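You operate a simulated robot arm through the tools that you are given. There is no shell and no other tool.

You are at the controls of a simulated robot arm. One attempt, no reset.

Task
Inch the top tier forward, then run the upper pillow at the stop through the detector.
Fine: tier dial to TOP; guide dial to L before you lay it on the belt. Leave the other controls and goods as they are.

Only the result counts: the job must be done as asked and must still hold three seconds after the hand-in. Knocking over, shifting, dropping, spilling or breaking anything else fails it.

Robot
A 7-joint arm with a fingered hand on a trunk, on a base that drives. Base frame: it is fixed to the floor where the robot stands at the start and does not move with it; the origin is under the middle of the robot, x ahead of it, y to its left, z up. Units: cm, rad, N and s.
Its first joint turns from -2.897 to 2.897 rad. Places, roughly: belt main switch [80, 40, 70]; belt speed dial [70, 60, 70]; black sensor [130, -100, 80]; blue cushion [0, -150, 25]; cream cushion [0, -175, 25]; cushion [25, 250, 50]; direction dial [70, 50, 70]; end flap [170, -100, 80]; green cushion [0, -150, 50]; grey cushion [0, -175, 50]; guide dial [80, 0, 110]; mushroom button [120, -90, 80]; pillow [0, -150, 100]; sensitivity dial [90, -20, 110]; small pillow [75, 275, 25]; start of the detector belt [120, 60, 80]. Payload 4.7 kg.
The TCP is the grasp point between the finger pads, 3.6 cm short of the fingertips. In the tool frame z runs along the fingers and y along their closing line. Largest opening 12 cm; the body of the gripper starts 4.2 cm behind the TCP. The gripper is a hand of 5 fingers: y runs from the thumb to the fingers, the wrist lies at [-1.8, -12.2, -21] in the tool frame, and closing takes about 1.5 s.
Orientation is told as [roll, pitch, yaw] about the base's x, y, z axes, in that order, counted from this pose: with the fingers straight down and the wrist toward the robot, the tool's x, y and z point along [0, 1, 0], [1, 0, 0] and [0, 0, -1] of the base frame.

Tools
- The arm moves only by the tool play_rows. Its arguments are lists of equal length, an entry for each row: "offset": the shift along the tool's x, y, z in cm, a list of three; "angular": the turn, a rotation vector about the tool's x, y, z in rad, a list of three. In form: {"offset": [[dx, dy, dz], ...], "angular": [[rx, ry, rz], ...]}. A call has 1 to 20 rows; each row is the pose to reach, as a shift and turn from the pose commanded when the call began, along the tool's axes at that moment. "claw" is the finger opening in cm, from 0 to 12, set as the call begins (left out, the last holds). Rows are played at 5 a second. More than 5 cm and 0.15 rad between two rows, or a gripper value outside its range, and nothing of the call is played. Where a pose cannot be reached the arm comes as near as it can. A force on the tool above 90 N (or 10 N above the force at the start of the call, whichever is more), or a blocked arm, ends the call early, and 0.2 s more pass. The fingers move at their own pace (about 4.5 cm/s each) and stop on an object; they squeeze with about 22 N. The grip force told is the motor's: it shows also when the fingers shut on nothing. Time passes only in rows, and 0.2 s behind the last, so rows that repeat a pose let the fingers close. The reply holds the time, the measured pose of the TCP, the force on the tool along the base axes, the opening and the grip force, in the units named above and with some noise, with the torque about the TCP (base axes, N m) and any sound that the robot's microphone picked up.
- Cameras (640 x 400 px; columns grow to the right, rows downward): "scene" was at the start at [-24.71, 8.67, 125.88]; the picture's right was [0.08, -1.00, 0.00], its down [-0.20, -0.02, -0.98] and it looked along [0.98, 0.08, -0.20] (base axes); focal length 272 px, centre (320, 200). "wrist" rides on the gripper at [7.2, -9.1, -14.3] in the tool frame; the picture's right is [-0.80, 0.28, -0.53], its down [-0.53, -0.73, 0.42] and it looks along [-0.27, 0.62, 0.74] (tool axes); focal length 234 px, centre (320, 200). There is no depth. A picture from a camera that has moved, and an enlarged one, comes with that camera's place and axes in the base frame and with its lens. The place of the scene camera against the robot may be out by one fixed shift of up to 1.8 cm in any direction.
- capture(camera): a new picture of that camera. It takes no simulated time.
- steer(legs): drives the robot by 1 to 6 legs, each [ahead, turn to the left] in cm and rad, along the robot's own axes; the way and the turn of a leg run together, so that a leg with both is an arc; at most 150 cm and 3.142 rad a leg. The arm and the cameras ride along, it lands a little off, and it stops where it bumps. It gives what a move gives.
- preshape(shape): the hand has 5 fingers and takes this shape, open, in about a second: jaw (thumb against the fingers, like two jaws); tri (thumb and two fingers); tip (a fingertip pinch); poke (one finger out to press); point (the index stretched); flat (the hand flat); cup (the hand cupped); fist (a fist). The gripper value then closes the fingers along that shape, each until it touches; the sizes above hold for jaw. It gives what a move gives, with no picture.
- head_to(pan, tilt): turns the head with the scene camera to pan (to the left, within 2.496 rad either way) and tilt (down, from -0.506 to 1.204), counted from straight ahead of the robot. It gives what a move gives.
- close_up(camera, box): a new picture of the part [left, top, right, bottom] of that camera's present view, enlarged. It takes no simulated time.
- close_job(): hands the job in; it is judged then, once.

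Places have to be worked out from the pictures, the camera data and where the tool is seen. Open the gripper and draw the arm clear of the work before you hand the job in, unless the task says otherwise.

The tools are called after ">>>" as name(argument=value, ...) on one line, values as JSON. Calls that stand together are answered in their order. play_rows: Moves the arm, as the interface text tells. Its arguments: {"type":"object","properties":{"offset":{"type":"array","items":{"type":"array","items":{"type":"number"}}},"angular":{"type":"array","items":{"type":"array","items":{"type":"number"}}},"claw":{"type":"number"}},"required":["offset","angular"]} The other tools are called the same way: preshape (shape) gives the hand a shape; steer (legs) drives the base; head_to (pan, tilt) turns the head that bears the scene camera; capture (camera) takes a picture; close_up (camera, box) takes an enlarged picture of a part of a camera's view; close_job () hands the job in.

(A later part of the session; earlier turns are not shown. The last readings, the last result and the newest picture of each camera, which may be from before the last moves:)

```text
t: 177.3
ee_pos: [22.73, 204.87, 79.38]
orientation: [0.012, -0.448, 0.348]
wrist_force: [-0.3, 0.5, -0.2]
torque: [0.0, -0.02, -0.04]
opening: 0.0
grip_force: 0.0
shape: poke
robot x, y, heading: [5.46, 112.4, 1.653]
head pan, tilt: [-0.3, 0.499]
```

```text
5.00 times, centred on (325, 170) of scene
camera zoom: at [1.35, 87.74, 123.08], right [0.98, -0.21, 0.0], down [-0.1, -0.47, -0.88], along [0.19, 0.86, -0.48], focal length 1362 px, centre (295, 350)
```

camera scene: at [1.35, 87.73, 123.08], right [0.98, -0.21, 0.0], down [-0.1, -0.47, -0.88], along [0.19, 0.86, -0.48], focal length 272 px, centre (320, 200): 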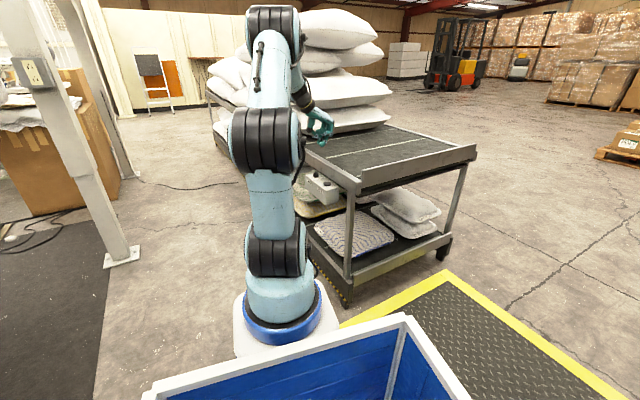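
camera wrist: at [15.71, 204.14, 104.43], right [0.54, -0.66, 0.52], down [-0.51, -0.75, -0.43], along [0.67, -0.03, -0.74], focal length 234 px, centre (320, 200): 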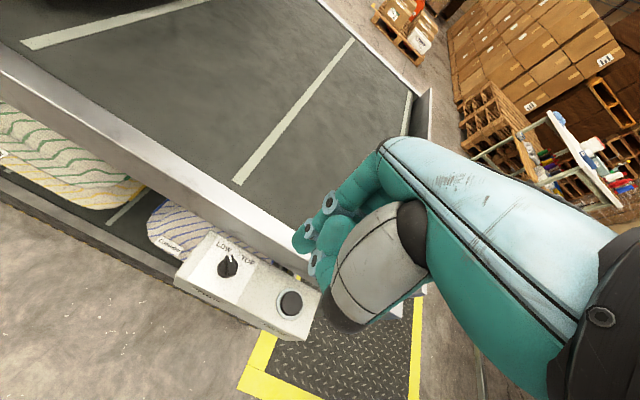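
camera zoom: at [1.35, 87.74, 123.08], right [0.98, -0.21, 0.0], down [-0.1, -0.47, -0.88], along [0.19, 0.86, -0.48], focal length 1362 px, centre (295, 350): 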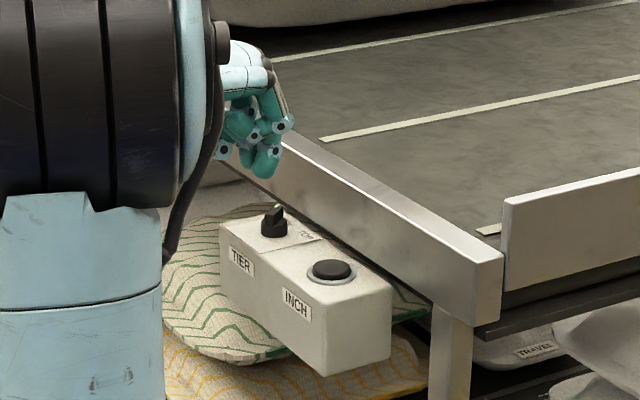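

The tip is now outside the pointer end with clearance. I lower it about 4.2 cm to the bar's height, watching the force.

>>> play_rows(offset=[[0, -0.6, 1.3], [0, -1.2, 2.5], [0, -1.6, 3.3], [0, -1.8, 3.7], [0, -1.8, 3.7]], angular=[[0, 0, 0], [0, 0, 0], [0, 0, 0], [0, 0, 0], [0, 0, 0]])

>>> close_up(camera="wrist", box=[230, 160, 370, 290])

>>> close_up(camera="scene", box=[310, 150, 350, 200])

```text
t: 178.5
ee_pos: [22.83, 205.02, 75.8]
orientation: [0.02, -0.454, 0.343]
wrist_force: [-0.8, -1.4, 43.9]
torque: [-0.44, -0.79, -0.04]
opening: 0.01
grip_force: 0.0
shape: poke
robot x, y, heading: [5.07, 112.37, 1.657]
head pan, tilt: [-0.3, 0.499]
```

```text
3.08 times, centred on (300, 225) of wrist
camera zoom: at [6.71, 206.61, 84.87], right [0.3, -0.76, 0.58], down [-0.26, -0.65, -0.71], along [0.92, 0.06, -0.39], focal length 720 px, centre (382, 123)
```

zoom: 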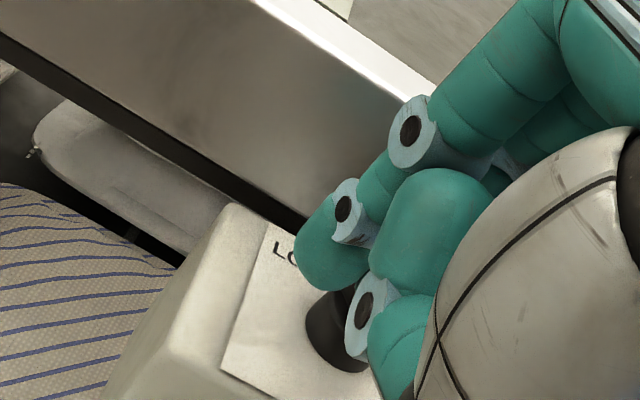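

```text
8.00 times, centred on (330, 175) of scene
camera zoom: at [1.31, 87.58, 123.05], right [0.98, -0.21, 0.0], down [-0.1, -0.47, -0.88], along [0.19, 0.86, -0.48], focal length 2179 px, centre (240, 400)
```

zoom: 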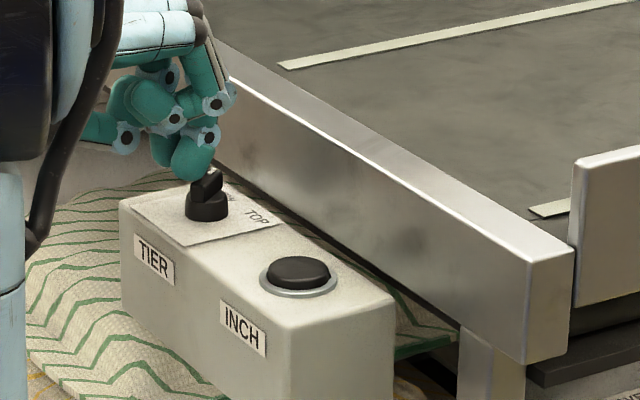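

A folded finger is resting on the bar (contact right at the dial). I lift off and switch to the "point" shape, whose stretched index should give more clearance.

>>> play_rows(offset=[[0, 1.5, -3.1], [0, 3.3, -6.8], [0, 5, -10.5], [0, 6.7, -14]], angular=[[0, 0, 0], [0, 0, 0], [0, 0, 0], [0, 0, 0]])

>>> preshape(shape="point")

>>> capture(camera="wrist")

>>> close_up(camera="scene", box=[270, 80, 370, 210])

```text
t: 179.5
ee_pos: [22.77, 204.75, 90.65]
orientation: [0.009, -0.448, 0.35]
wrist_force: [-0.4, 0.8, -2.2]
torque: [0.02, -0.01, -0.02]
opening: 0.0
grip_force: 0.1
shape: poke
robot x, y, heading: [5.87, 112.33, 1.653]
head pan, tilt: [-0.3, 0.499]
```

```text
t: 180.4
ee_pos: [22.84, 204.71, 90.77]
orientation: [0.011, -0.448, 0.35]
wrist_force: [0.2, -0.7, -0.1]
torque: [0.0, 0.0, 0.05]
opening: 0.0
grip_force: 0.0
shape: point
robot x, y, heading: [5.62, 112.39, 1.661]
head pan, tilt: [-0.3, 0.499]
```

```text
taken
camera wrist: at [6.75, 206.4, 99.85], right [0.3, -0.75, 0.59], down [-0.27, -0.66, -0.71], along [0.92, 0.06, -0.4], focal length 234 px, centre (320, 200)
```

wrist: 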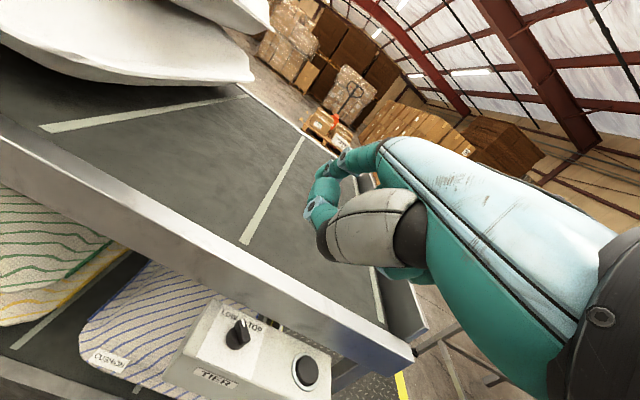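

```text
3.08 times, centred on (320, 145) of scene
camera zoom: at [1.35, 87.74, 123.08], right [0.98, -0.21, 0.0], down [-0.1, -0.47, -0.88], along [0.19, 0.86, -0.48], focal length 838 px, centre (320, 369)
```

zoom: 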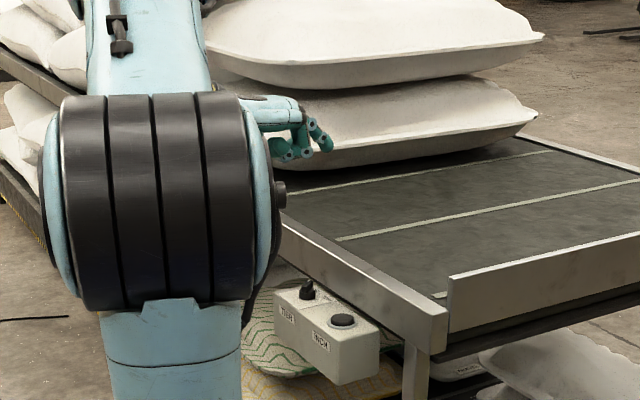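

I zoom in to see how the stretched index lies in this shape.

>>> close_up(camera="wrist", box=[270, 120, 440, 280])

>>> close_up(camera="scene", box=[300, 100, 340, 140])

```text
2.50 times, centred on (355, 200) of wrist
camera zoom: at [6.75, 206.4, 99.85], right [0.3, -0.75, 0.59], down [-0.27, -0.66, -0.71], along [0.92, 0.06, -0.4], focal length 585 px, centre (232, 200)
```

zoom: 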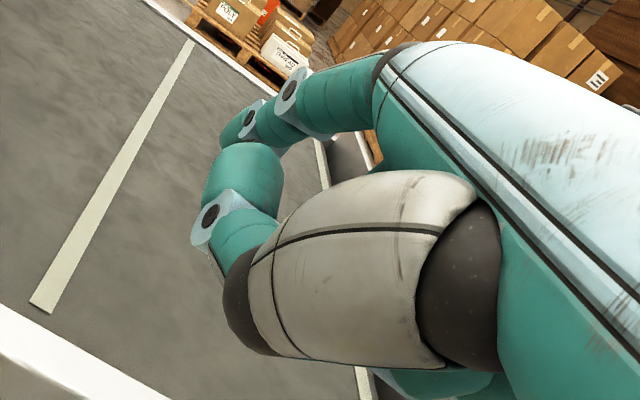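

```text
10.00 times, centred on (320, 120) of scene
camera zoom: at [1.35, 87.74, 123.08], right [0.98, -0.21, 0.0], down [-0.1, -0.47, -0.88], along [0.19, 0.86, -0.48], focal length 2723 px, centre (320, 1000)
```

zoom: 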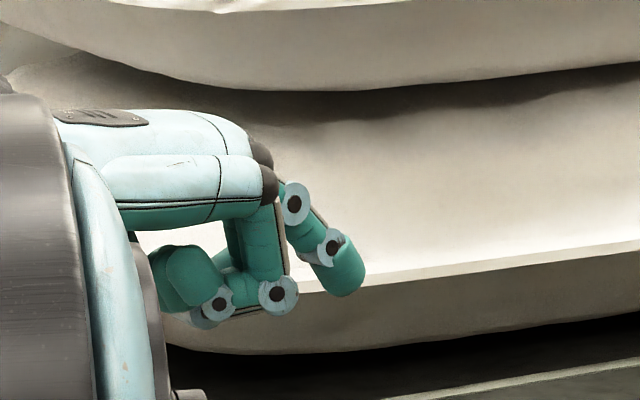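

The stretched index points away at an angle, not helpful. I go back to the "tip" shape, closed, as a blunt two-finger poker (its other fingers stay ~5 cm higher), keeping this outward-tilted pose, and bring it to the rail-side of the bar's tail.

>>> preshape(shape="tip")

>>> play_rows(claw=0, offset=[[0, 0, 0], [0, 0, 0], [-1.1, 0.5, 0.3], [-2.2, 1.0, 0.6], [-3.3, 1.5, 0.9], [-4.5, 1.5, 2.0], [-5.6, 0.5, 4], [-5.6, 0.2, 4.8], [-5.6, 0.2, 4.8]], angular=[[0, 0, 0], [0, 0, 0], [0, 0, 0], [0, 0, 0], [0, 0, 0], [0, 0, 0], [0, 0, 0], [0, 0, 0], [0, 0, 0]])

>>> close_up(camera="wrist", box=[190, 140, 390, 300])

>>> close_up(camera="scene", box=[290, 110, 360, 210])

```text
t: 181.3
ee_pos: [22.75, 204.78, 90.78]
orientation: [0.011, -0.449, 0.348]
wrist_force: [-0.1, 0.4, 1.0]
torque: [-0.02, -0.02, -0.03]
opening: 11.97
grip_force: 0.0
shape: tip
robot x, y, heading: [5.78, 112.69, 1.659]
head pan, tilt: [-0.3, 0.499]
```

```text
t: 183.3
ee_pos: [26.9, 200.27, 86.31]
orientation: [0.011, -0.448, 0.349]
wrist_force: [0.2, 0.1, -1.0]
torque: [0.05, 0.01, -0.03]
opening: 0.0
grip_force: 22.0
shape: tip
robot x, y, heading: [5.6, 112.5, 1.66]
head pan, tilt: [-0.3, 0.499]
```

```text
2.50 times, centred on (290, 220) of wrist
camera zoom: at [10.85, 201.99, 95.51], right [0.3, -0.75, 0.59], down [-0.27, -0.66, -0.71], along [0.92, 0.06, -0.4], focal length 585 px, centre (395, 150)
```

zoom: 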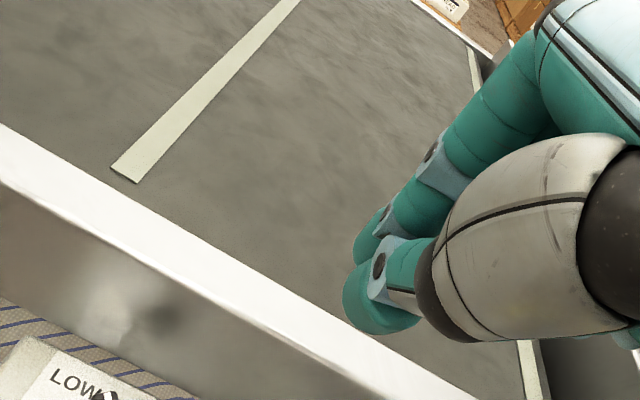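

```text
4.00 times, centred on (325, 160) of scene
camera zoom: at [1.35, 87.74, 123.08], right [0.98, -0.21, 0.0], down [-0.1, -0.47, -0.88], along [0.19, 0.86, -0.48], focal length 1089 px, centre (300, 360)
```

zoom: 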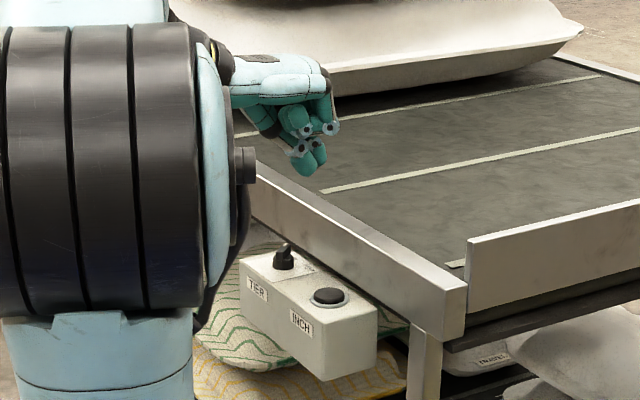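

The closed tips hang at z≈83.5 beside the tail's rail side. I lower by 9.5 cm and check.

>>> play_rows(offset=[[0, -1.3, 2.7], [0, -2.6, 5.4], [0, -3.6, 7.5], [0, -4.13, 8.55], [0, -4.13, 8.55]], angular=[[0, 0, 0], [0, 0, 0], [0, 0, 0], [0, 0, 0], [0, 0, 0]])

>>> close_up(camera="wrist", box=[210, 160, 370, 290])

>>> close_up(camera="scene", box=[305, 145, 355, 205])

```text
t: 184.5
ee_pos: [26.72, 200.49, 76.96]
orientation: [0.01, -0.449, 0.347]
wrist_force: [0.3, -0.1, 0.2]
torque: [-0.04, -0.03, 0.01]
opening: 0.0
grip_force: 22.1
shape: tip
robot x, y, heading: [5.33, 112.86, 1.661]
head pan, tilt: [-0.3, 0.499]
```

```text
3.08 times, centred on (290, 225) of wrist
camera zoom: at [10.76, 202.12, 86.0], right [0.3, -0.75, 0.59], down [-0.27, -0.66, -0.71], along [0.92, 0.06, -0.4], focal length 720 px, centre (412, 123)
```

zoom: 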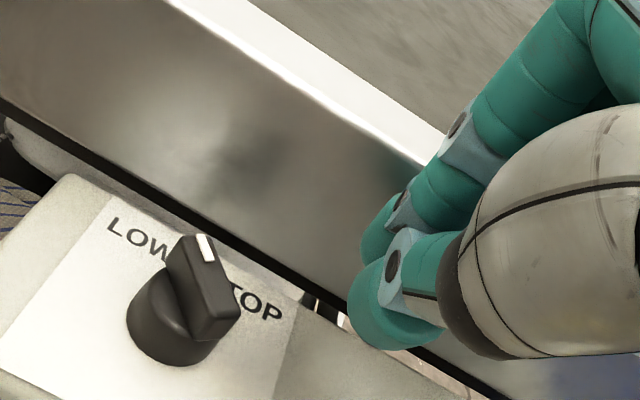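

```text
6.67 times, centred on (330, 175) of scene
camera zoom: at [1.35, 87.74, 123.08], right [0.98, -0.21, 0.0], down [-0.1, -0.47, -0.88], along [0.19, 0.86, -0.48], focal length 1816 px, centre (253, 367)
```

zoom: 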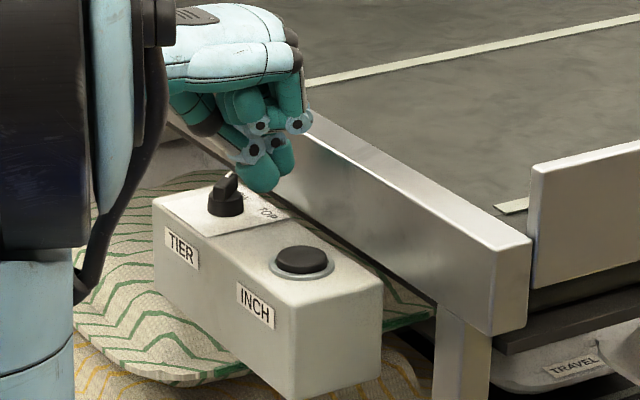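

No contact yet and the tips stand clear beside the bar. I lower 2 cm more to the bar's height.

>>> play_rows(offset=[[0, -0.4, 0.9], [0, -0.7, 1.4], [0, -0.9, 1.85], [0, -0.9, 1.85]], angular=[[0, 0, 0], [0, 0, 0], [0, 0, 0], [0, 0, 0]])

>>> close_up(camera="wrist", box=[210, 160, 370, 290])

>>> close_up(camera="scene", box=[305, 145, 355, 205])

```text
t: 185.5
ee_pos: [26.66, 200.46, 74.92]
orientation: [0.011, -0.449, 0.348]
wrist_force: [0.1, -0.1, 1.1]
torque: [0.02, 0.0, -0.01]
opening: 0.0
grip_force: 22.2
shape: tip
robot x, y, heading: [5.72, 112.47, 1.662]
head pan, tilt: [-0.3, 0.499]
```

```text
3.08 times, centred on (290, 225) of wrist
camera zoom: at [10.7, 202.1, 83.99], right [0.3, -0.75, 0.59], down [-0.27, -0.66, -0.71], along [0.92, 0.06, -0.4], focal length 720 px, centre (412, 123)
```

zoom: 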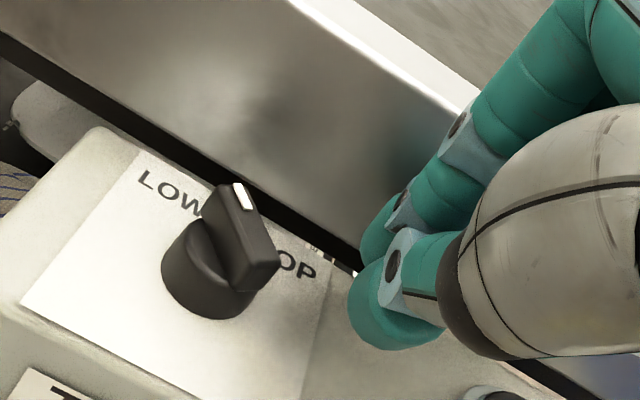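

```text
6.67 times, centred on (330, 175) of scene
camera zoom: at [1.35, 87.74, 123.08], right [0.98, -0.21, 0.0], down [-0.1, -0.47, -0.88], along [0.19, 0.86, -0.48], focal length 1816 px, centre (253, 367)
```

zoom: 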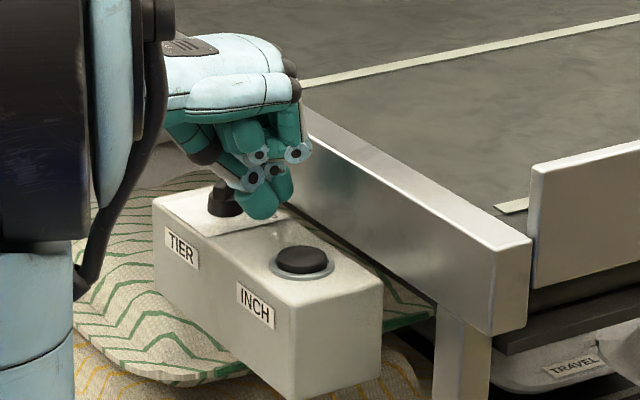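

Still free. From the picture the tips are about 1.2 cm right (+x) and 3.5 cm short (-y) of the dial centre. I slide (+0.6,+1.6) to bring them alongside the tail.

>>> play_rows(offset=[[0.43, 0.33, 0.16], [0.87, 0.67, 0.32], [1.3, 1.0, 0.48], [1.3, 1.0, 0.48]], angular=[[0, 0, 0], [0, 0, 0], [0, 0, 0], [0, 0, 0]])

>>> close_up(camera="wrist", box=[230, 160, 370, 290])

>>> close_up(camera="scene", box=[305, 145, 355, 205])

```text
t: 186.5
ee_pos: [27.37, 202.06, 74.92]
orientation: [0.011, -0.449, 0.346]
wrist_force: [1.0, 0.0, 0.6]
torque: [0.02, 0.01, 0.0]
opening: 0.02
grip_force: 22.0
shape: tip
robot x, y, heading: [5.63, 112.33, 1.653]
head pan, tilt: [-0.3, 0.499]
```

```text
3.08 times, centred on (300, 225) of wrist
camera zoom: at [11.33, 203.69, 83.95], right [0.3, -0.75, 0.59], down [-0.27, -0.66, -0.71], along [0.92, 0.06, -0.4], focal length 720 px, centre (382, 123)
```

zoom: 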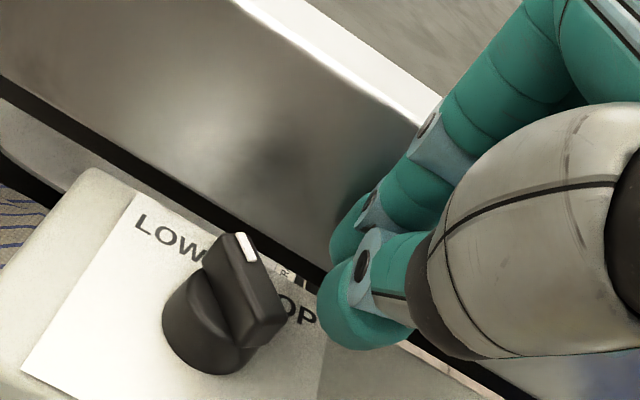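

```text
6.67 times, centred on (330, 175) of scene
camera zoom: at [1.35, 87.74, 123.08], right [0.98, -0.21, 0.0], down [-0.1, -0.47, -0.88], along [0.19, 0.86, -0.48], focal length 1816 px, centre (253, 367)
```

zoom: 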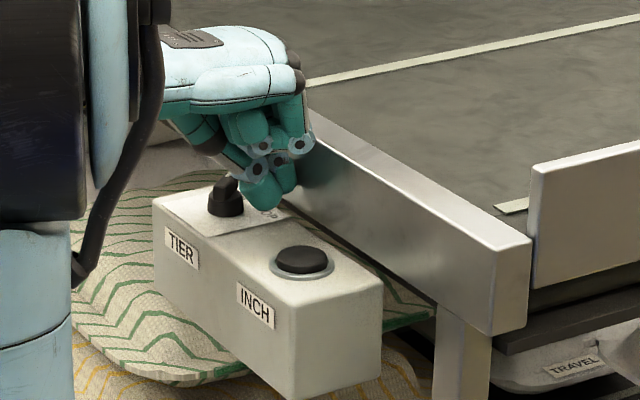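

The tips are alongside the tail with ~0.8 cm gap. I push outward (-x) in small steps and check how the bar follows.

>>> play_rows(offset=[[0.07, -0.17, -0.08], [0.137, -0.338, -0.163], [0.16, -0.52, -0.25], [0.177, -0.698, -0.338], [0.22, -0.88, -0.425], [0.271, -1.06, -0.512], [0.36, -1.23, -0.595], [0.462, -1.4, -0.677]], angular=[[0, 0, 0], [0, 0, 0], [0, 0, 0], [0, 0, 0], [0, 0, 0], [0, 0, 0], [0, 0, 0], [0, 0, 0]])

>>> close_up(camera="wrist", box=[230, 160, 370, 290])

>>> close_up(camera="scene", box=[305, 145, 355, 205])

```text
t: 188.3
ee_pos: [25.74, 201.93, 74.86]
orientation: [0.01, -0.449, 0.348]
wrist_force: [0.3, -0.8, 0.4]
torque: [0.0, 0.0, -0.04]
opening: 0.01
grip_force: 21.7
shape: tip
robot x, y, heading: [5.72, 112.61, 1.654]
head pan, tilt: [-0.3, 0.499]
```

```text
3.08 times, centred on (300, 225) of wrist
camera zoom: at [9.73, 203.58, 83.98], right [0.3, -0.75, 0.59], down [-0.27, -0.66, -0.71], along [0.92, 0.06, -0.4], focal length 720 px, centre (382, 123)
```

zoom: 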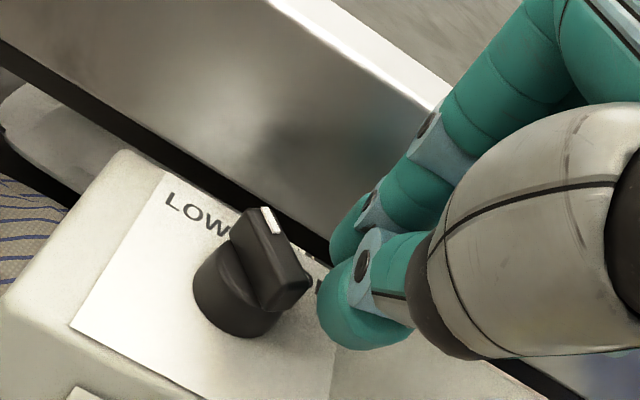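

```text
6.67 times, centred on (330, 175) of scene
camera zoom: at [1.35, 87.74, 123.08], right [0.98, -0.21, 0.0], down [-0.1, -0.47, -0.88], along [0.19, 0.86, -0.48], focal length 1816 px, centre (253, 367)
```

zoom: 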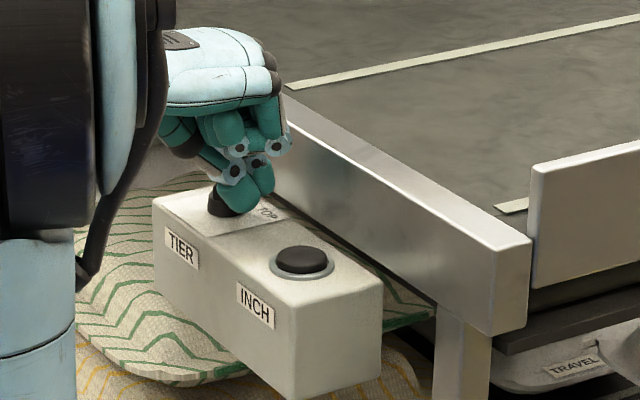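

The pusher passed just below the tail without touching (it is at about (0.3,-2.3) from the dial centre). I back out to +x, come 0.9 cm higher in y, and push again so it meets the tail's side.

>>> play_rows(offset=[[-0.24, 0.6, 0.29], [-0.48, 1.183, 0.572], [-0.045, 1.422, 0.687], [0.378, 1.561, 0.754], [0.42, 1.38, 0.67], [0.468, 1.208, 0.584], [0.466, 1.02, 0.49], [0.464, 0.823, 0.398], [0.485, 0.64, 0.31], [0.507, 0.455, 0.22]], angular=[[0, 0, 0], [0, 0, 0], [0, 0, 0], [0, 0, 0], [0, 0, 0], [0, 0, 0], [0, 0, 0], [0, 0, 0], [0, 0, 0], [0, 0, 0]])

>>> close_up(camera="wrist", box=[230, 160, 370, 290])

>>> close_up(camera="scene", box=[305, 145, 355, 205])

```text
t: 190.5
ee_pos: [26.09, 202.62, 74.94]
orientation: [0.011, -0.448, 0.347]
wrist_force: [0.2, -0.2, -0.3]
torque: [0.01, 0.0, 0.01]
opening: 0.0
grip_force: 21.7
shape: tip
robot x, y, heading: [5.44, 112.36, 1.655]
head pan, tilt: [-0.3, 0.499]
```

```text
3.08 times, centred on (300, 225) of wrist
camera zoom: at [10.01, 204.26, 83.97], right [0.3, -0.75, 0.59], down [-0.27, -0.66, -0.71], along [0.92, 0.06, -0.4], focal length 720 px, centre (382, 123)
```

zoom: 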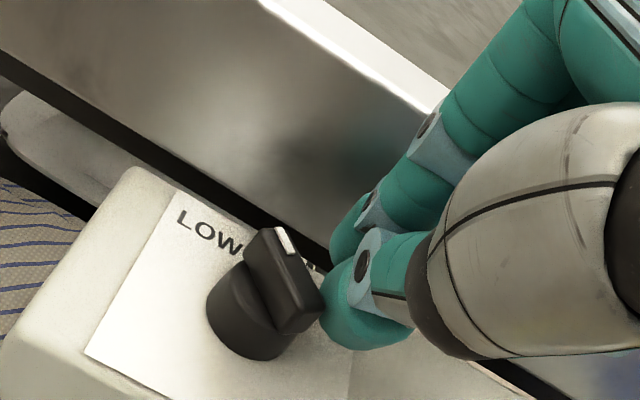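

```text
6.67 times, centred on (330, 175) of scene
camera zoom: at [1.35, 87.74, 123.08], right [0.98, -0.21, 0.0], down [-0.1, -0.47, -0.88], along [0.19, 0.86, -0.48], focal length 1816 px, centre (253, 367)
```

zoom: 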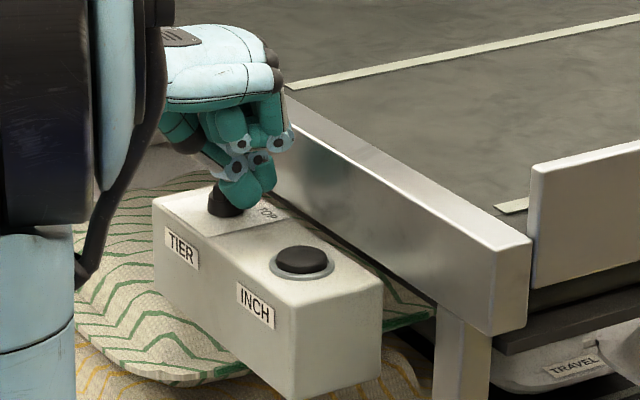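

The tips now touch the tail's side. I continue pushing along the arc in small steps.

>>> play_rows(offset=[[0.045, -0.177, -0.085], [0.09, -0.354, -0.171], [0.16, -0.52, -0.25], [0.227, -0.691, -0.334], [0.37, -0.84, -0.4], [0.506, -0.984, -0.475]], angular=[[0, 0, 0], [0, 0, 0], [0, 0, 0], [0, 0, 0], [0, 0, 0], [0, 0, 0]])

>>> close_up(camera="wrist", box=[230, 160, 370, 290])

>>> close_up(camera="scene", box=[305, 145, 355, 205])

```text
t: 191.9
ee_pos: [24.85, 202.66, 74.95]
orientation: [0.009, -0.448, 0.349]
wrist_force: [1.0, -1.3, -0.5]
torque: [0.01, -0.03, 0.0]
opening: 0.0
grip_force: 21.6
shape: tip
robot x, y, heading: [5.56, 112.67, 1.658]
head pan, tilt: [-0.3, 0.499]
```

```text
3.08 times, centred on (300, 225) of wrist
camera zoom: at [8.8, 204.36, 84.0], right [0.3, -0.75, 0.59], down [-0.27, -0.66, -0.71], along [0.92, 0.06, -0.4], focal length 720 px, centre (382, 123)
```

zoom: 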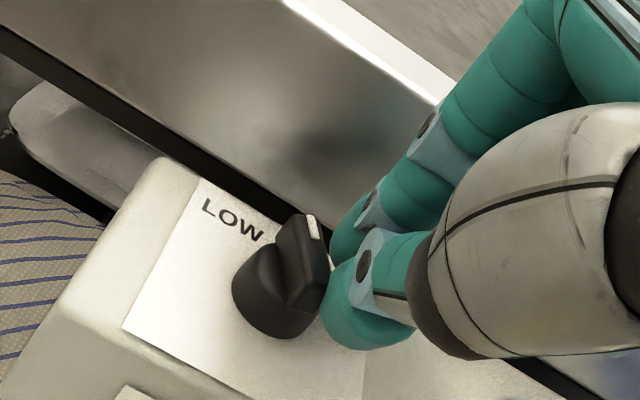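

```text
6.67 times, centred on (330, 175) of scene
camera zoom: at [1.35, 87.74, 123.08], right [0.98, -0.21, 0.0], down [-0.1, -0.47, -0.88], along [0.19, 0.86, -0.48], focal length 1816 px, centre (253, 367)
```

zoom: 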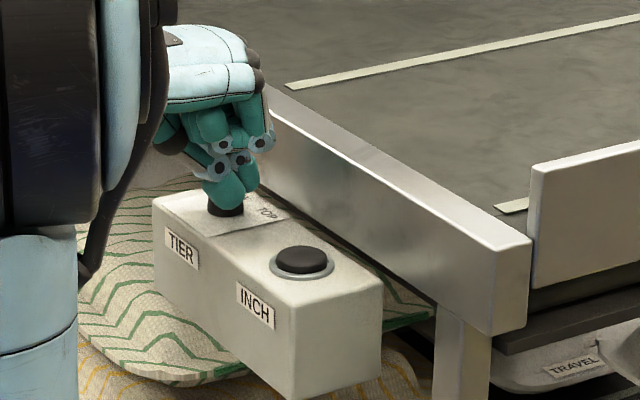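

The bar is turning clockwise with almost no force. I continue along the arc.

>>> play_rows(offset=[[0.17, -0.09, -0.043], [0.337, -0.176, -0.085], [0.49, -0.22, -0.11], [0.64, -0.267, -0.13], [0.78, -0.28, -0.135], [0.91, -0.276, -0.135]], angular=[[0, 0, 0], [0, 0, 0], [0, 0, 0], [0, 0, 0], [0, 0, 0], [0, 0, 0]])

>>> close_up(camera="wrist", box=[230, 160, 370, 290])

>>> close_up(camera="scene", box=[305, 145, 355, 205])

```text
t: 193.3
ee_pos: [24.5, 203.13, 74.97]
orientation: [0.006, -0.448, 0.345]
wrist_force: [16.0, -35.8, 4.8]
torque: [-0.82, -0.44, -0.65]
opening: 0.01
grip_force: 21.2
shape: tip
robot x, y, heading: [5.32, 112.42, 1.65]
head pan, tilt: [-0.3, 0.499]
```

```text
3.08 times, centred on (300, 225) of wrist
camera zoom: at [8.41, 204.94, 83.97], right [0.3, -0.75, 0.59], down [-0.27, -0.66, -0.7], along [0.92, 0.05, -0.4], focal length 720 px, centre (382, 123)
```

zoom: 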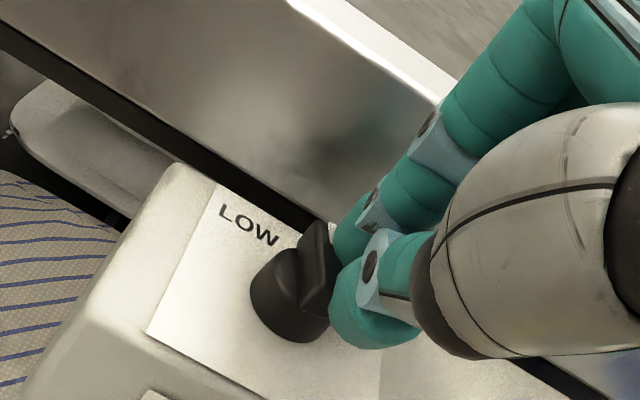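

```text
6.67 times, centred on (330, 175) of scene
camera zoom: at [1.34, 87.61, 123.06], right [0.98, -0.21, 0.0], down [-0.1, -0.47, -0.88], along [0.19, 0.86, -0.48], focal length 1816 px, centre (253, 367)
```

zoom: 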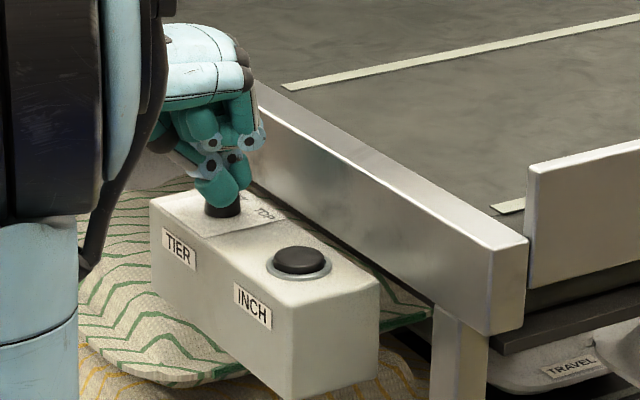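

The bar is now at mid-travel, lying flat against both fingertips, so the push gives no torque. I back off slightly, shift 1.6 cm outward so only the tail end is touched, and push on.

>>> play_rows(offset=[[-0.5, 0, 0], [-0.6, -0.6, -0.29], [-0.6, -1.0, -0.48], [-0.6, -1.44, -0.696], [-0.2, -1.44, -0.696], [0.1, -1.44, -0.696], [0.4, -1.44, -0.696], [0.7, -1.44, -0.696]], angular=[[0, 0, 0], [0, 0, 0], [0, 0, 0], [0, 0, 0], [0, 0, 0], [0, 0, 0], [0, 0, 0], [0, 0, 0]])

>>> close_up(camera="wrist", box=[230, 160, 370, 290])

>>> close_up(camera="scene", box=[305, 145, 355, 205])

```text
t: 195.1
ee_pos: [22.6, 203.08, 74.72]
orientation: [0.004, -0.448, 0.346]
wrist_force: [-2.9, -51.6, 8.8]
torque: [-1.03, -0.1, -1.07]
opening: 0.0
grip_force: 21.4
shape: tip
robot x, y, heading: [5.39, 112.46, 1.657]
head pan, tilt: [-0.3, 0.499]
```

```text
3.08 times, centred on (300, 225) of wrist
camera zoom: at [6.63, 204.92, 83.85], right [0.3, -0.75, 0.59], down [-0.27, -0.66, -0.7], along [0.92, 0.05, -0.4], focal length 720 px, centre (382, 123)
```

zoom: 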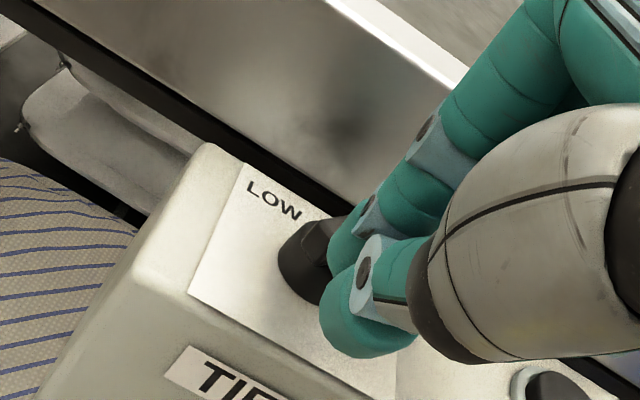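

```text
6.67 times, centred on (330, 175) of scene
camera zoom: at [1.32, 87.54, 123.05], right [0.98, -0.21, 0.0], down [-0.1, -0.47, -0.88], along [0.19, 0.86, -0.48], focal length 1816 px, centre (253, 367)
```

zoom: 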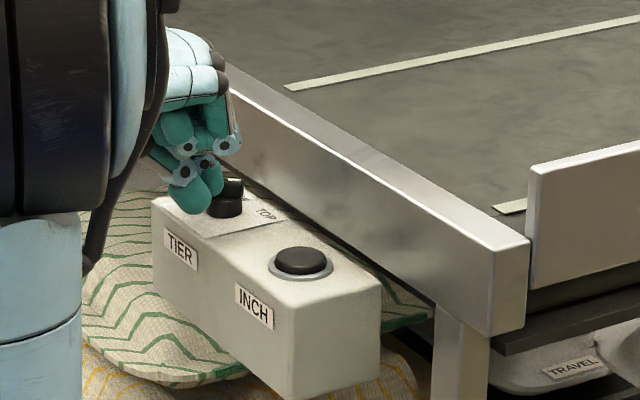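

It presses with 52 N on the knob's round base rather than the bar. I back off, rise 0.6 cm, and push the tail again.

>>> play_rows(offset=[[-0.6, 0, 0], [-0.9, 0, 0], [-0.9, 0.26, -0.54], [-0.5, 0.26, -0.54], [-0.2, 0.26, -0.54], [0.1, 0.26, -0.54], [0.3, 0.26, -0.54]], angular=[[0, 0, 0], [0, 0, 0], [0, 0, 0], [0, 0, 0], [0, 0, 0], [0, 0, 0], [0, 0, 0]])

>>> close_up(camera="wrist", box=[230, 160, 370, 290])

>>> close_up(camera="scene", box=[305, 145, 355, 205])

```text
t: 196.7
ee_pos: [22.44, 203.88, 75.66]
orientation: [0.012, -0.448, 0.348]
wrist_force: [0.2, 0.1, 0.1]
torque: [0.0, -0.01, 0.0]
opening: 0.0
grip_force: 22.3
shape: tip
robot x, y, heading: [5.39, 112.12, 1.661]
head pan, tilt: [-0.3, 0.499]
```

```text
3.08 times, centred on (300, 225) of wrist
camera zoom: at [6.37, 205.46, 84.64], right [0.3, -0.75, 0.59], down [-0.27, -0.66, -0.71], along [0.92, 0.06, -0.4], focal length 720 px, centre (382, 123)
```

zoom: 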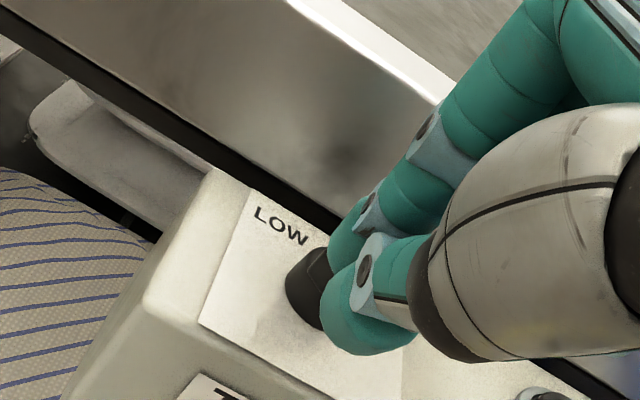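

```text
6.67 times, centred on (330, 175) of scene
camera zoom: at [1.35, 87.73, 123.08], right [0.98, -0.21, 0.0], down [-0.1, -0.47, -0.88], along [0.19, 0.86, -0.48], focal length 1816 px, centre (253, 367)
```

zoom: 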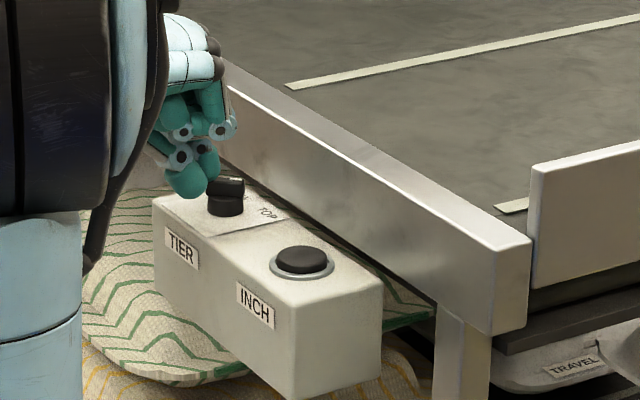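

The pusher stands too far outward to touch the tail. I back off along the box, shift 1.15 cm inward, lower slightly and push again.

>>> play_rows(offset=[[-1.0, 0, 0], [-2.1, 0, 0], [-2.1, 0.5, 0.25], [-2.1, 0.9, 0.77], [-1.75, 0.9, 0.77], [-1.4, 0.9, 0.77], [-1.1, 0.9, 0.77], [-0.8, 0.9, 0.77]], angular=[[0, 0, 0], [0, 0, 0], [0, 0, 0], [0, 0, 0], [0, 0, 0], [0, 0, 0], [0, 0, 0], [0, 0, 0]])

>>> close_up(camera="wrist", box=[230, 160, 370, 290])

>>> close_up(camera="scene", box=[305, 145, 355, 205])

```text
t: 198.5
ee_pos: [24.11, 203.14, 75.24]
orientation: [0.007, -0.448, 0.344]
wrist_force: [13.1, -32.9, 9.4]
torque: [-0.8, -0.49, -0.71]
opening: 0.0
grip_force: 22.3
shape: tip
robot x, y, heading: [5.84, 112.54, 1.66]
head pan, tilt: [-0.3, 0.499]
```

```text
3.08 times, centred on (300, 225) of wrist
camera zoom: at [7.94, 204.93, 84.28], right [0.3, -0.75, 0.59], down [-0.27, -0.66, -0.7], along [0.92, 0.05, -0.4], focal length 720 px, centre (382, 123)
```

zoom: 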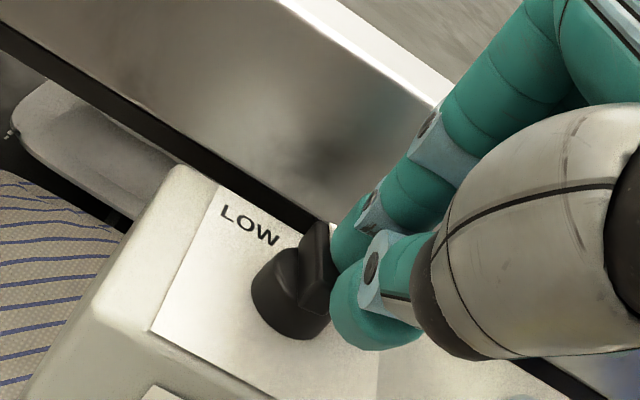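

```text
6.67 times, centred on (330, 175) of scene
camera zoom: at [1.33, 87.6, 123.06], right [0.98, -0.21, 0.0], down [-0.1, -0.47, -0.88], along [0.19, 0.86, -0.48], focal length 1816 px, centre (253, 367)
```

zoom: 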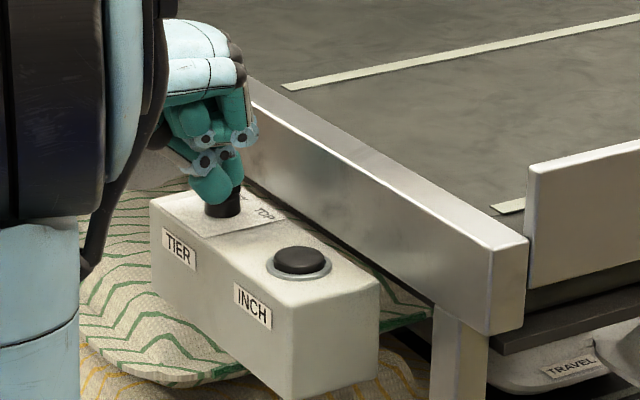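

Again both fingertips lie across the bar. I back off 0.6, shift 0.8 cm outward so the contact is only on the tail half, and push.

>>> play_rows(offset=[[-0.6, 0, 0], [-0.6, -0.72, -0.35], [-0.3, -0.72, -0.35], [0, -0.72, -0.35], [0.3, -0.72, -0.35], [0.6, -0.72, -0.35], [0.8, -0.72, -0.35]], angular=[[0, 0, 0], [0, 0, 0], [0, 0, 0], [0, 0, 0], [0, 0, 0], [0, 0, 0], [0, 0, 0]])

>>> close_up(camera="wrist", box=[230, 160, 370, 290])

>>> close_up(camera="scene", box=[305, 145, 355, 205])

```text
t: 200.1
ee_pos: [22.66, 204.01, 75.25]
orientation: [0.013, -0.451, 0.347]
wrist_force: [1.8, -5.8, 12.6]
torque: [0.01, -0.31, -0.1]
opening: 0.0
grip_force: 21.8
shape: tip
robot x, y, heading: [5.29, 112.2, 1.662]
head pan, tilt: [-0.3, 0.499]
```

```text
3.08 times, centred on (300, 225) of wrist
camera zoom: at [6.73, 205.58, 84.41], right [0.3, -0.75, 0.59], down [-0.27, -0.66, -0.71], along [0.92, 0.06, -0.4], focal length 720 px, centre (382, 123)
```

zoom: 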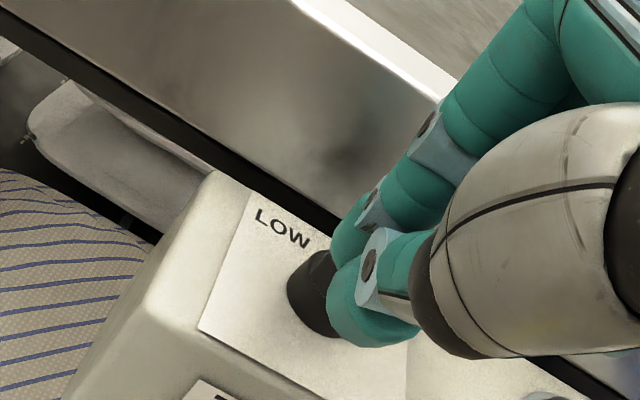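

```text
6.67 times, centred on (330, 175) of scene
camera zoom: at [1.34, 87.68, 123.07], right [0.98, -0.21, 0.0], down [-0.1, -0.47, -0.88], along [0.19, 0.86, -0.48], focal length 1816 px, centre (253, 367)
```

zoom: 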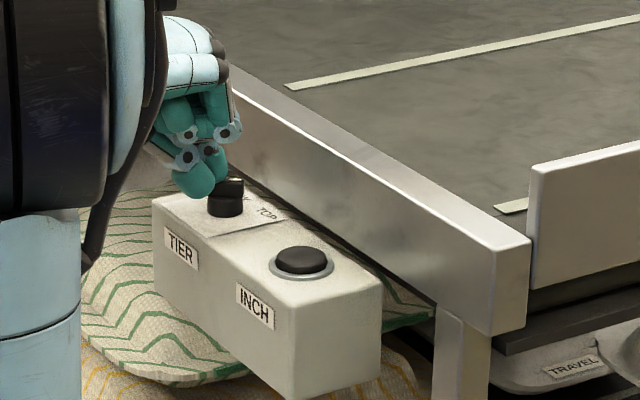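

It slid past the tail's end. I lift the hand to look at the dial's present state.

>>> play_rows(offset=[[0, 0.9, -1.8], [0, 2.2, -4.5], [-1, 2.6, -8], [-2, 2.6, -10]], angular=[[0, 0, 0], [0, 0, 0], [0, 0, 0], [0, 0, 0]])

>>> close_up(camera="wrist", box=[180, 200, 380, 380])

>>> close_up(camera="scene", box=[305, 150, 345, 200])

```text
t: 201.1
ee_pos: [21.48, 201.29, 85.32]
orientation: [0.011, -0.449, 0.349]
wrist_force: [0.8, -0.6, -0.3]
torque: [-0.03, -0.04, 0.0]
opening: 0.0
grip_force: 21.5
shape: tip
robot x, y, heading: [5.67, 112.76, 1.659]
head pan, tilt: [-0.3, 0.499]
```

```text
2.22 times, centred on (280, 290) of wrist
camera zoom: at [5.5, 202.91, 94.43], right [0.3, -0.75, 0.59], down [-0.27, -0.66, -0.7], along [0.92, 0.06, -0.4], focal length 520 px, centre (409, 0)
```

zoom: 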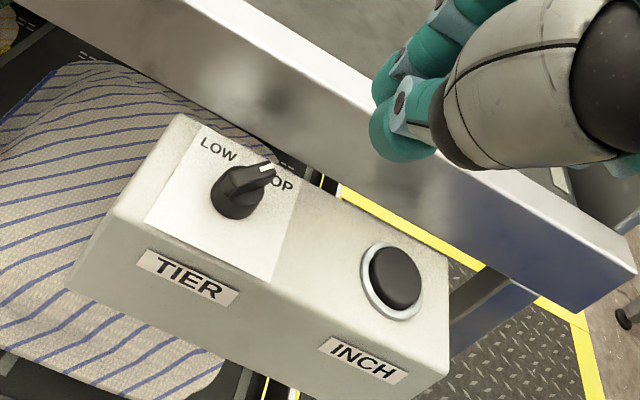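

```text
8.00 times, centred on (325, 175) of scene
camera zoom: at [1.35, 87.75, 123.08], right [0.98, -0.21, 0.0], down [-0.1, -0.47, -0.88], along [0.19, 0.86, -0.48], focal length 2179 px, centre (280, 400)
```

zoom: 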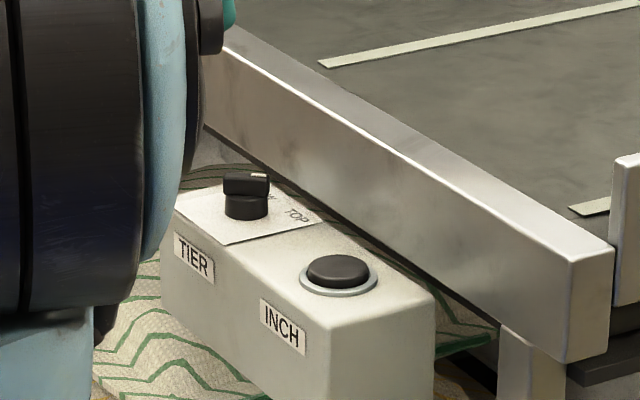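

The pointer now seems to be at or near TOP. I zoom in closely to confirm.

>>> close_up(camera="wrist", box=[260, 255, 325, 310])

>>> close_up(camera="scene", box=[312, 165, 337, 185])

```text
7.27 times, centred on (292, 282) of wrist
camera zoom: at [5.5, 202.91, 94.43], right [0.3, -0.75, 0.59], down [-0.27, -0.66, -0.7], along [0.92, 0.06, -0.4], focal length 1703 px, centre (520, -400)
```

zoom: 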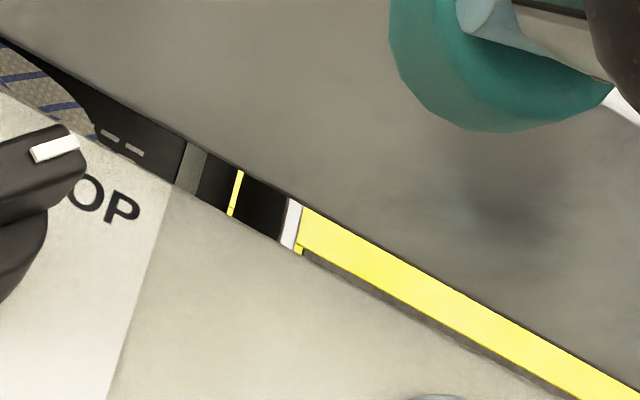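

```text
16.00 times, centred on (324, 175) of scene
camera zoom: at [1.35, 87.75, 123.08], right [0.98, -0.21, 0.0], down [-0.1, -0.47, -0.88], along [0.19, 0.86, -0.48], focal length 4357 px, centre (248, 600)
```

zoom: 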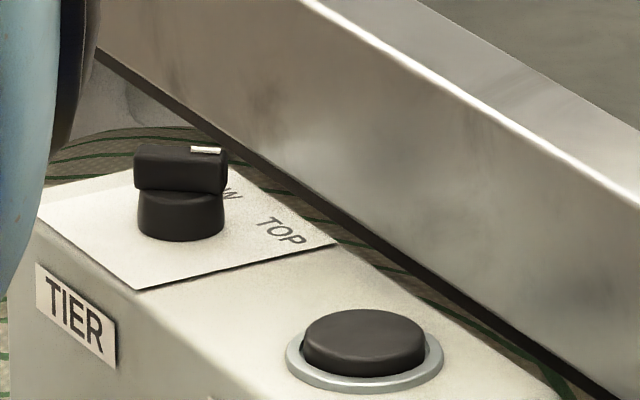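

The bar is at about -13°, past the middle but ~10° short of TOP. I come down again at the tail's outer end, a bit further outward, and push it the rest of the way.

>>> play_rows(offset=[[0.1, -0.66, 4.12], [0.3, -2.18, 7.27], [0.3, -3.4, 9.79], [0.3, -3.4, 9.79], [0.7, -3.4, 9.79], [1.0, -3.4, 9.79], [1.3, -3.4, 9.79], [1.6, -3.4, 9.79], [1.8, -3.4, 9.79]], angular=[[0, 0, 0], [0, 0, 0], [0, 0, 0], [0, 0, 0], [0, 0, 0], [0, 0, 0], [0, 0, 0], [0, 0, 0], [0, 0, 0]])

>>> close_up(camera="wrist", box=[230, 160, 370, 290])

>>> close_up(camera="scene", box=[305, 150, 345, 200])

```text
t: 203.1
ee_pos: [22.07, 203.18, 75.06]
orientation: [0.01, -0.448, 0.345]
wrist_force: [-1.5, -23.1, 4.2]
torque: [-0.55, -0.04, -0.5]
opening: 0.0
grip_force: 22.0
shape: tip
robot x, y, heading: [5.4, 112.14, 1.657]
head pan, tilt: [-0.3, 0.499]
```

```text
3.08 times, centred on (300, 225) of wrist
camera zoom: at [6.06, 204.99, 84.13], right [0.3, -0.75, 0.59], down [-0.27, -0.66, -0.7], along [0.92, 0.05, -0.4], focal length 720 px, centre (382, 123)
```

zoom: 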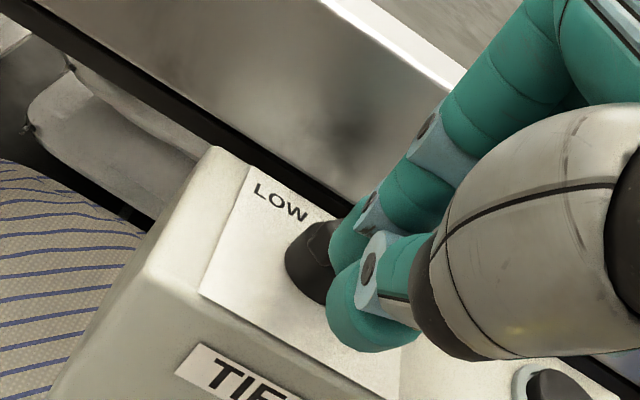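

```text
8.00 times, centred on (325, 175) of scene
camera zoom: at [1.34, 87.65, 123.07], right [0.98, -0.21, 0.0], down [-0.1, -0.47, -0.88], along [0.19, 0.86, -0.48], focal length 2179 px, centre (280, 400)
```

zoom: 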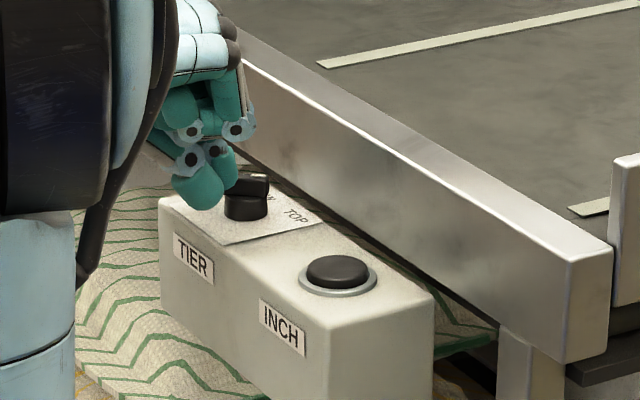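

There is 23 N of contact on the tail now. I push a further 0.6 cm and then lift to check.

>>> play_rows(offset=[[0.2, 0, 0], [0.4, 0, 0], [0.6, 0, 0]], angular=[[0, 0, 0], [0, 0, 0], [0, 0, 0]])

>>> close_up(camera="scene", box=[305, 150, 345, 200])

>>> play_rows(offset=[[-0.6, 0, 0], [-0.8, 0.4, -0.9], [-1, 2.2, -4.5], [-2, 2.6, -8], [-3, 2.6, -10]], angular=[[0, 0, 0], [0, 0, 0], [0, 0, 0], [0, 0, 0], [0, 0, 0]])

>>> close_up(camera="wrist", box=[200, 220, 320, 320])

>>> close_up(camera="scene", box=[312, 165, 337, 185])

```text
t: 203.9
ee_pos: [21.78, 204.29, 75.1]
orientation: [0.014, -0.449, 0.349]
wrist_force: [-0.3, 0.0, 0.3]
torque: [-0.03, -0.01, 0.01]
opening: 0.02
grip_force: 21.8
shape: tip
robot x, y, heading: [5.12, 112.71, 1.657]
head pan, tilt: [-0.3, 0.499]
```

```text
8.00 times, centred on (325, 175) of scene
camera zoom: at [1.36, 87.76, 123.08], right [0.98, -0.21, 0.0], down [-0.1, -0.47, -0.88], along [0.19, 0.86, -0.48], focal length 2179 px, centre (280, 400)
```

zoom: 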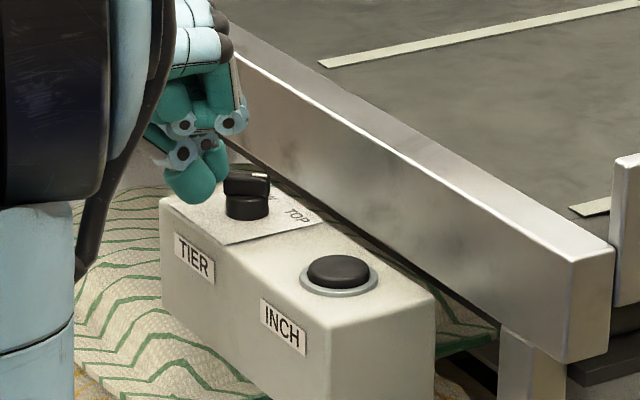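

```text
t: 205.1
ee_pos: [21.07, 200.59, 85.16]
orientation: [0.009, -0.448, 0.347]
wrist_force: [-0.4, -0.5, -0.9]
torque: [0.04, -0.03, -0.04]
opening: 0.02
grip_force: 22.3
shape: tip
robot x, y, heading: [5.18, 112.46, 1.657]
head pan, tilt: [-0.3, 0.499]
```

```text
4.00 times, centred on (260, 270) of wrist
camera zoom: at [5.01, 202.13, 94.24], right [0.3, -0.75, 0.59], down [-0.27, -0.66, -0.7], along [0.92, 0.06, -0.4], focal length 937 px, centre (560, -80)
```

zoom: 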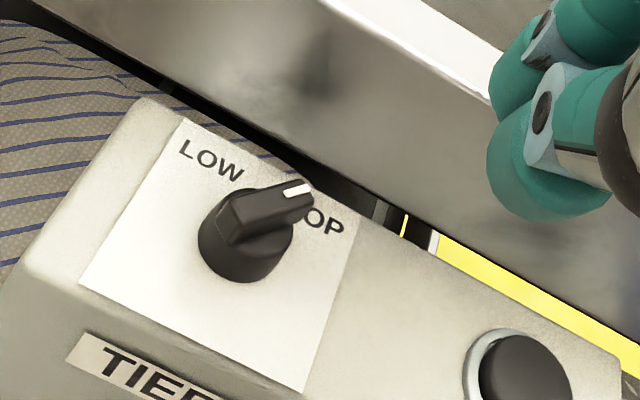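

```text
16.00 times, centred on (324, 175) of scene
camera zoom: at [1.35, 87.76, 123.09], right [0.98, -0.21, 0.0], down [-0.1, -0.47, -0.88], along [0.19, 0.86, -0.48], focal length 4357 px, centre (248, 600)
```

zoom: 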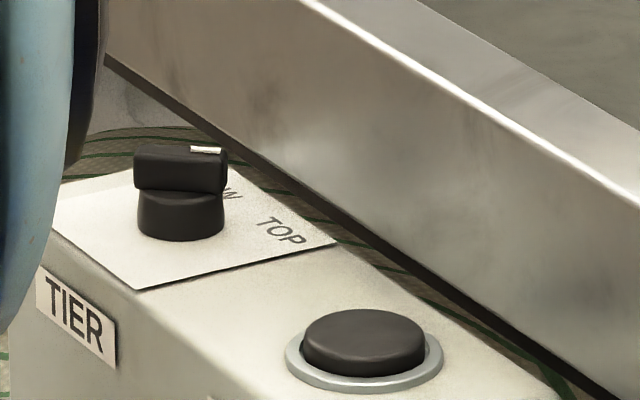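

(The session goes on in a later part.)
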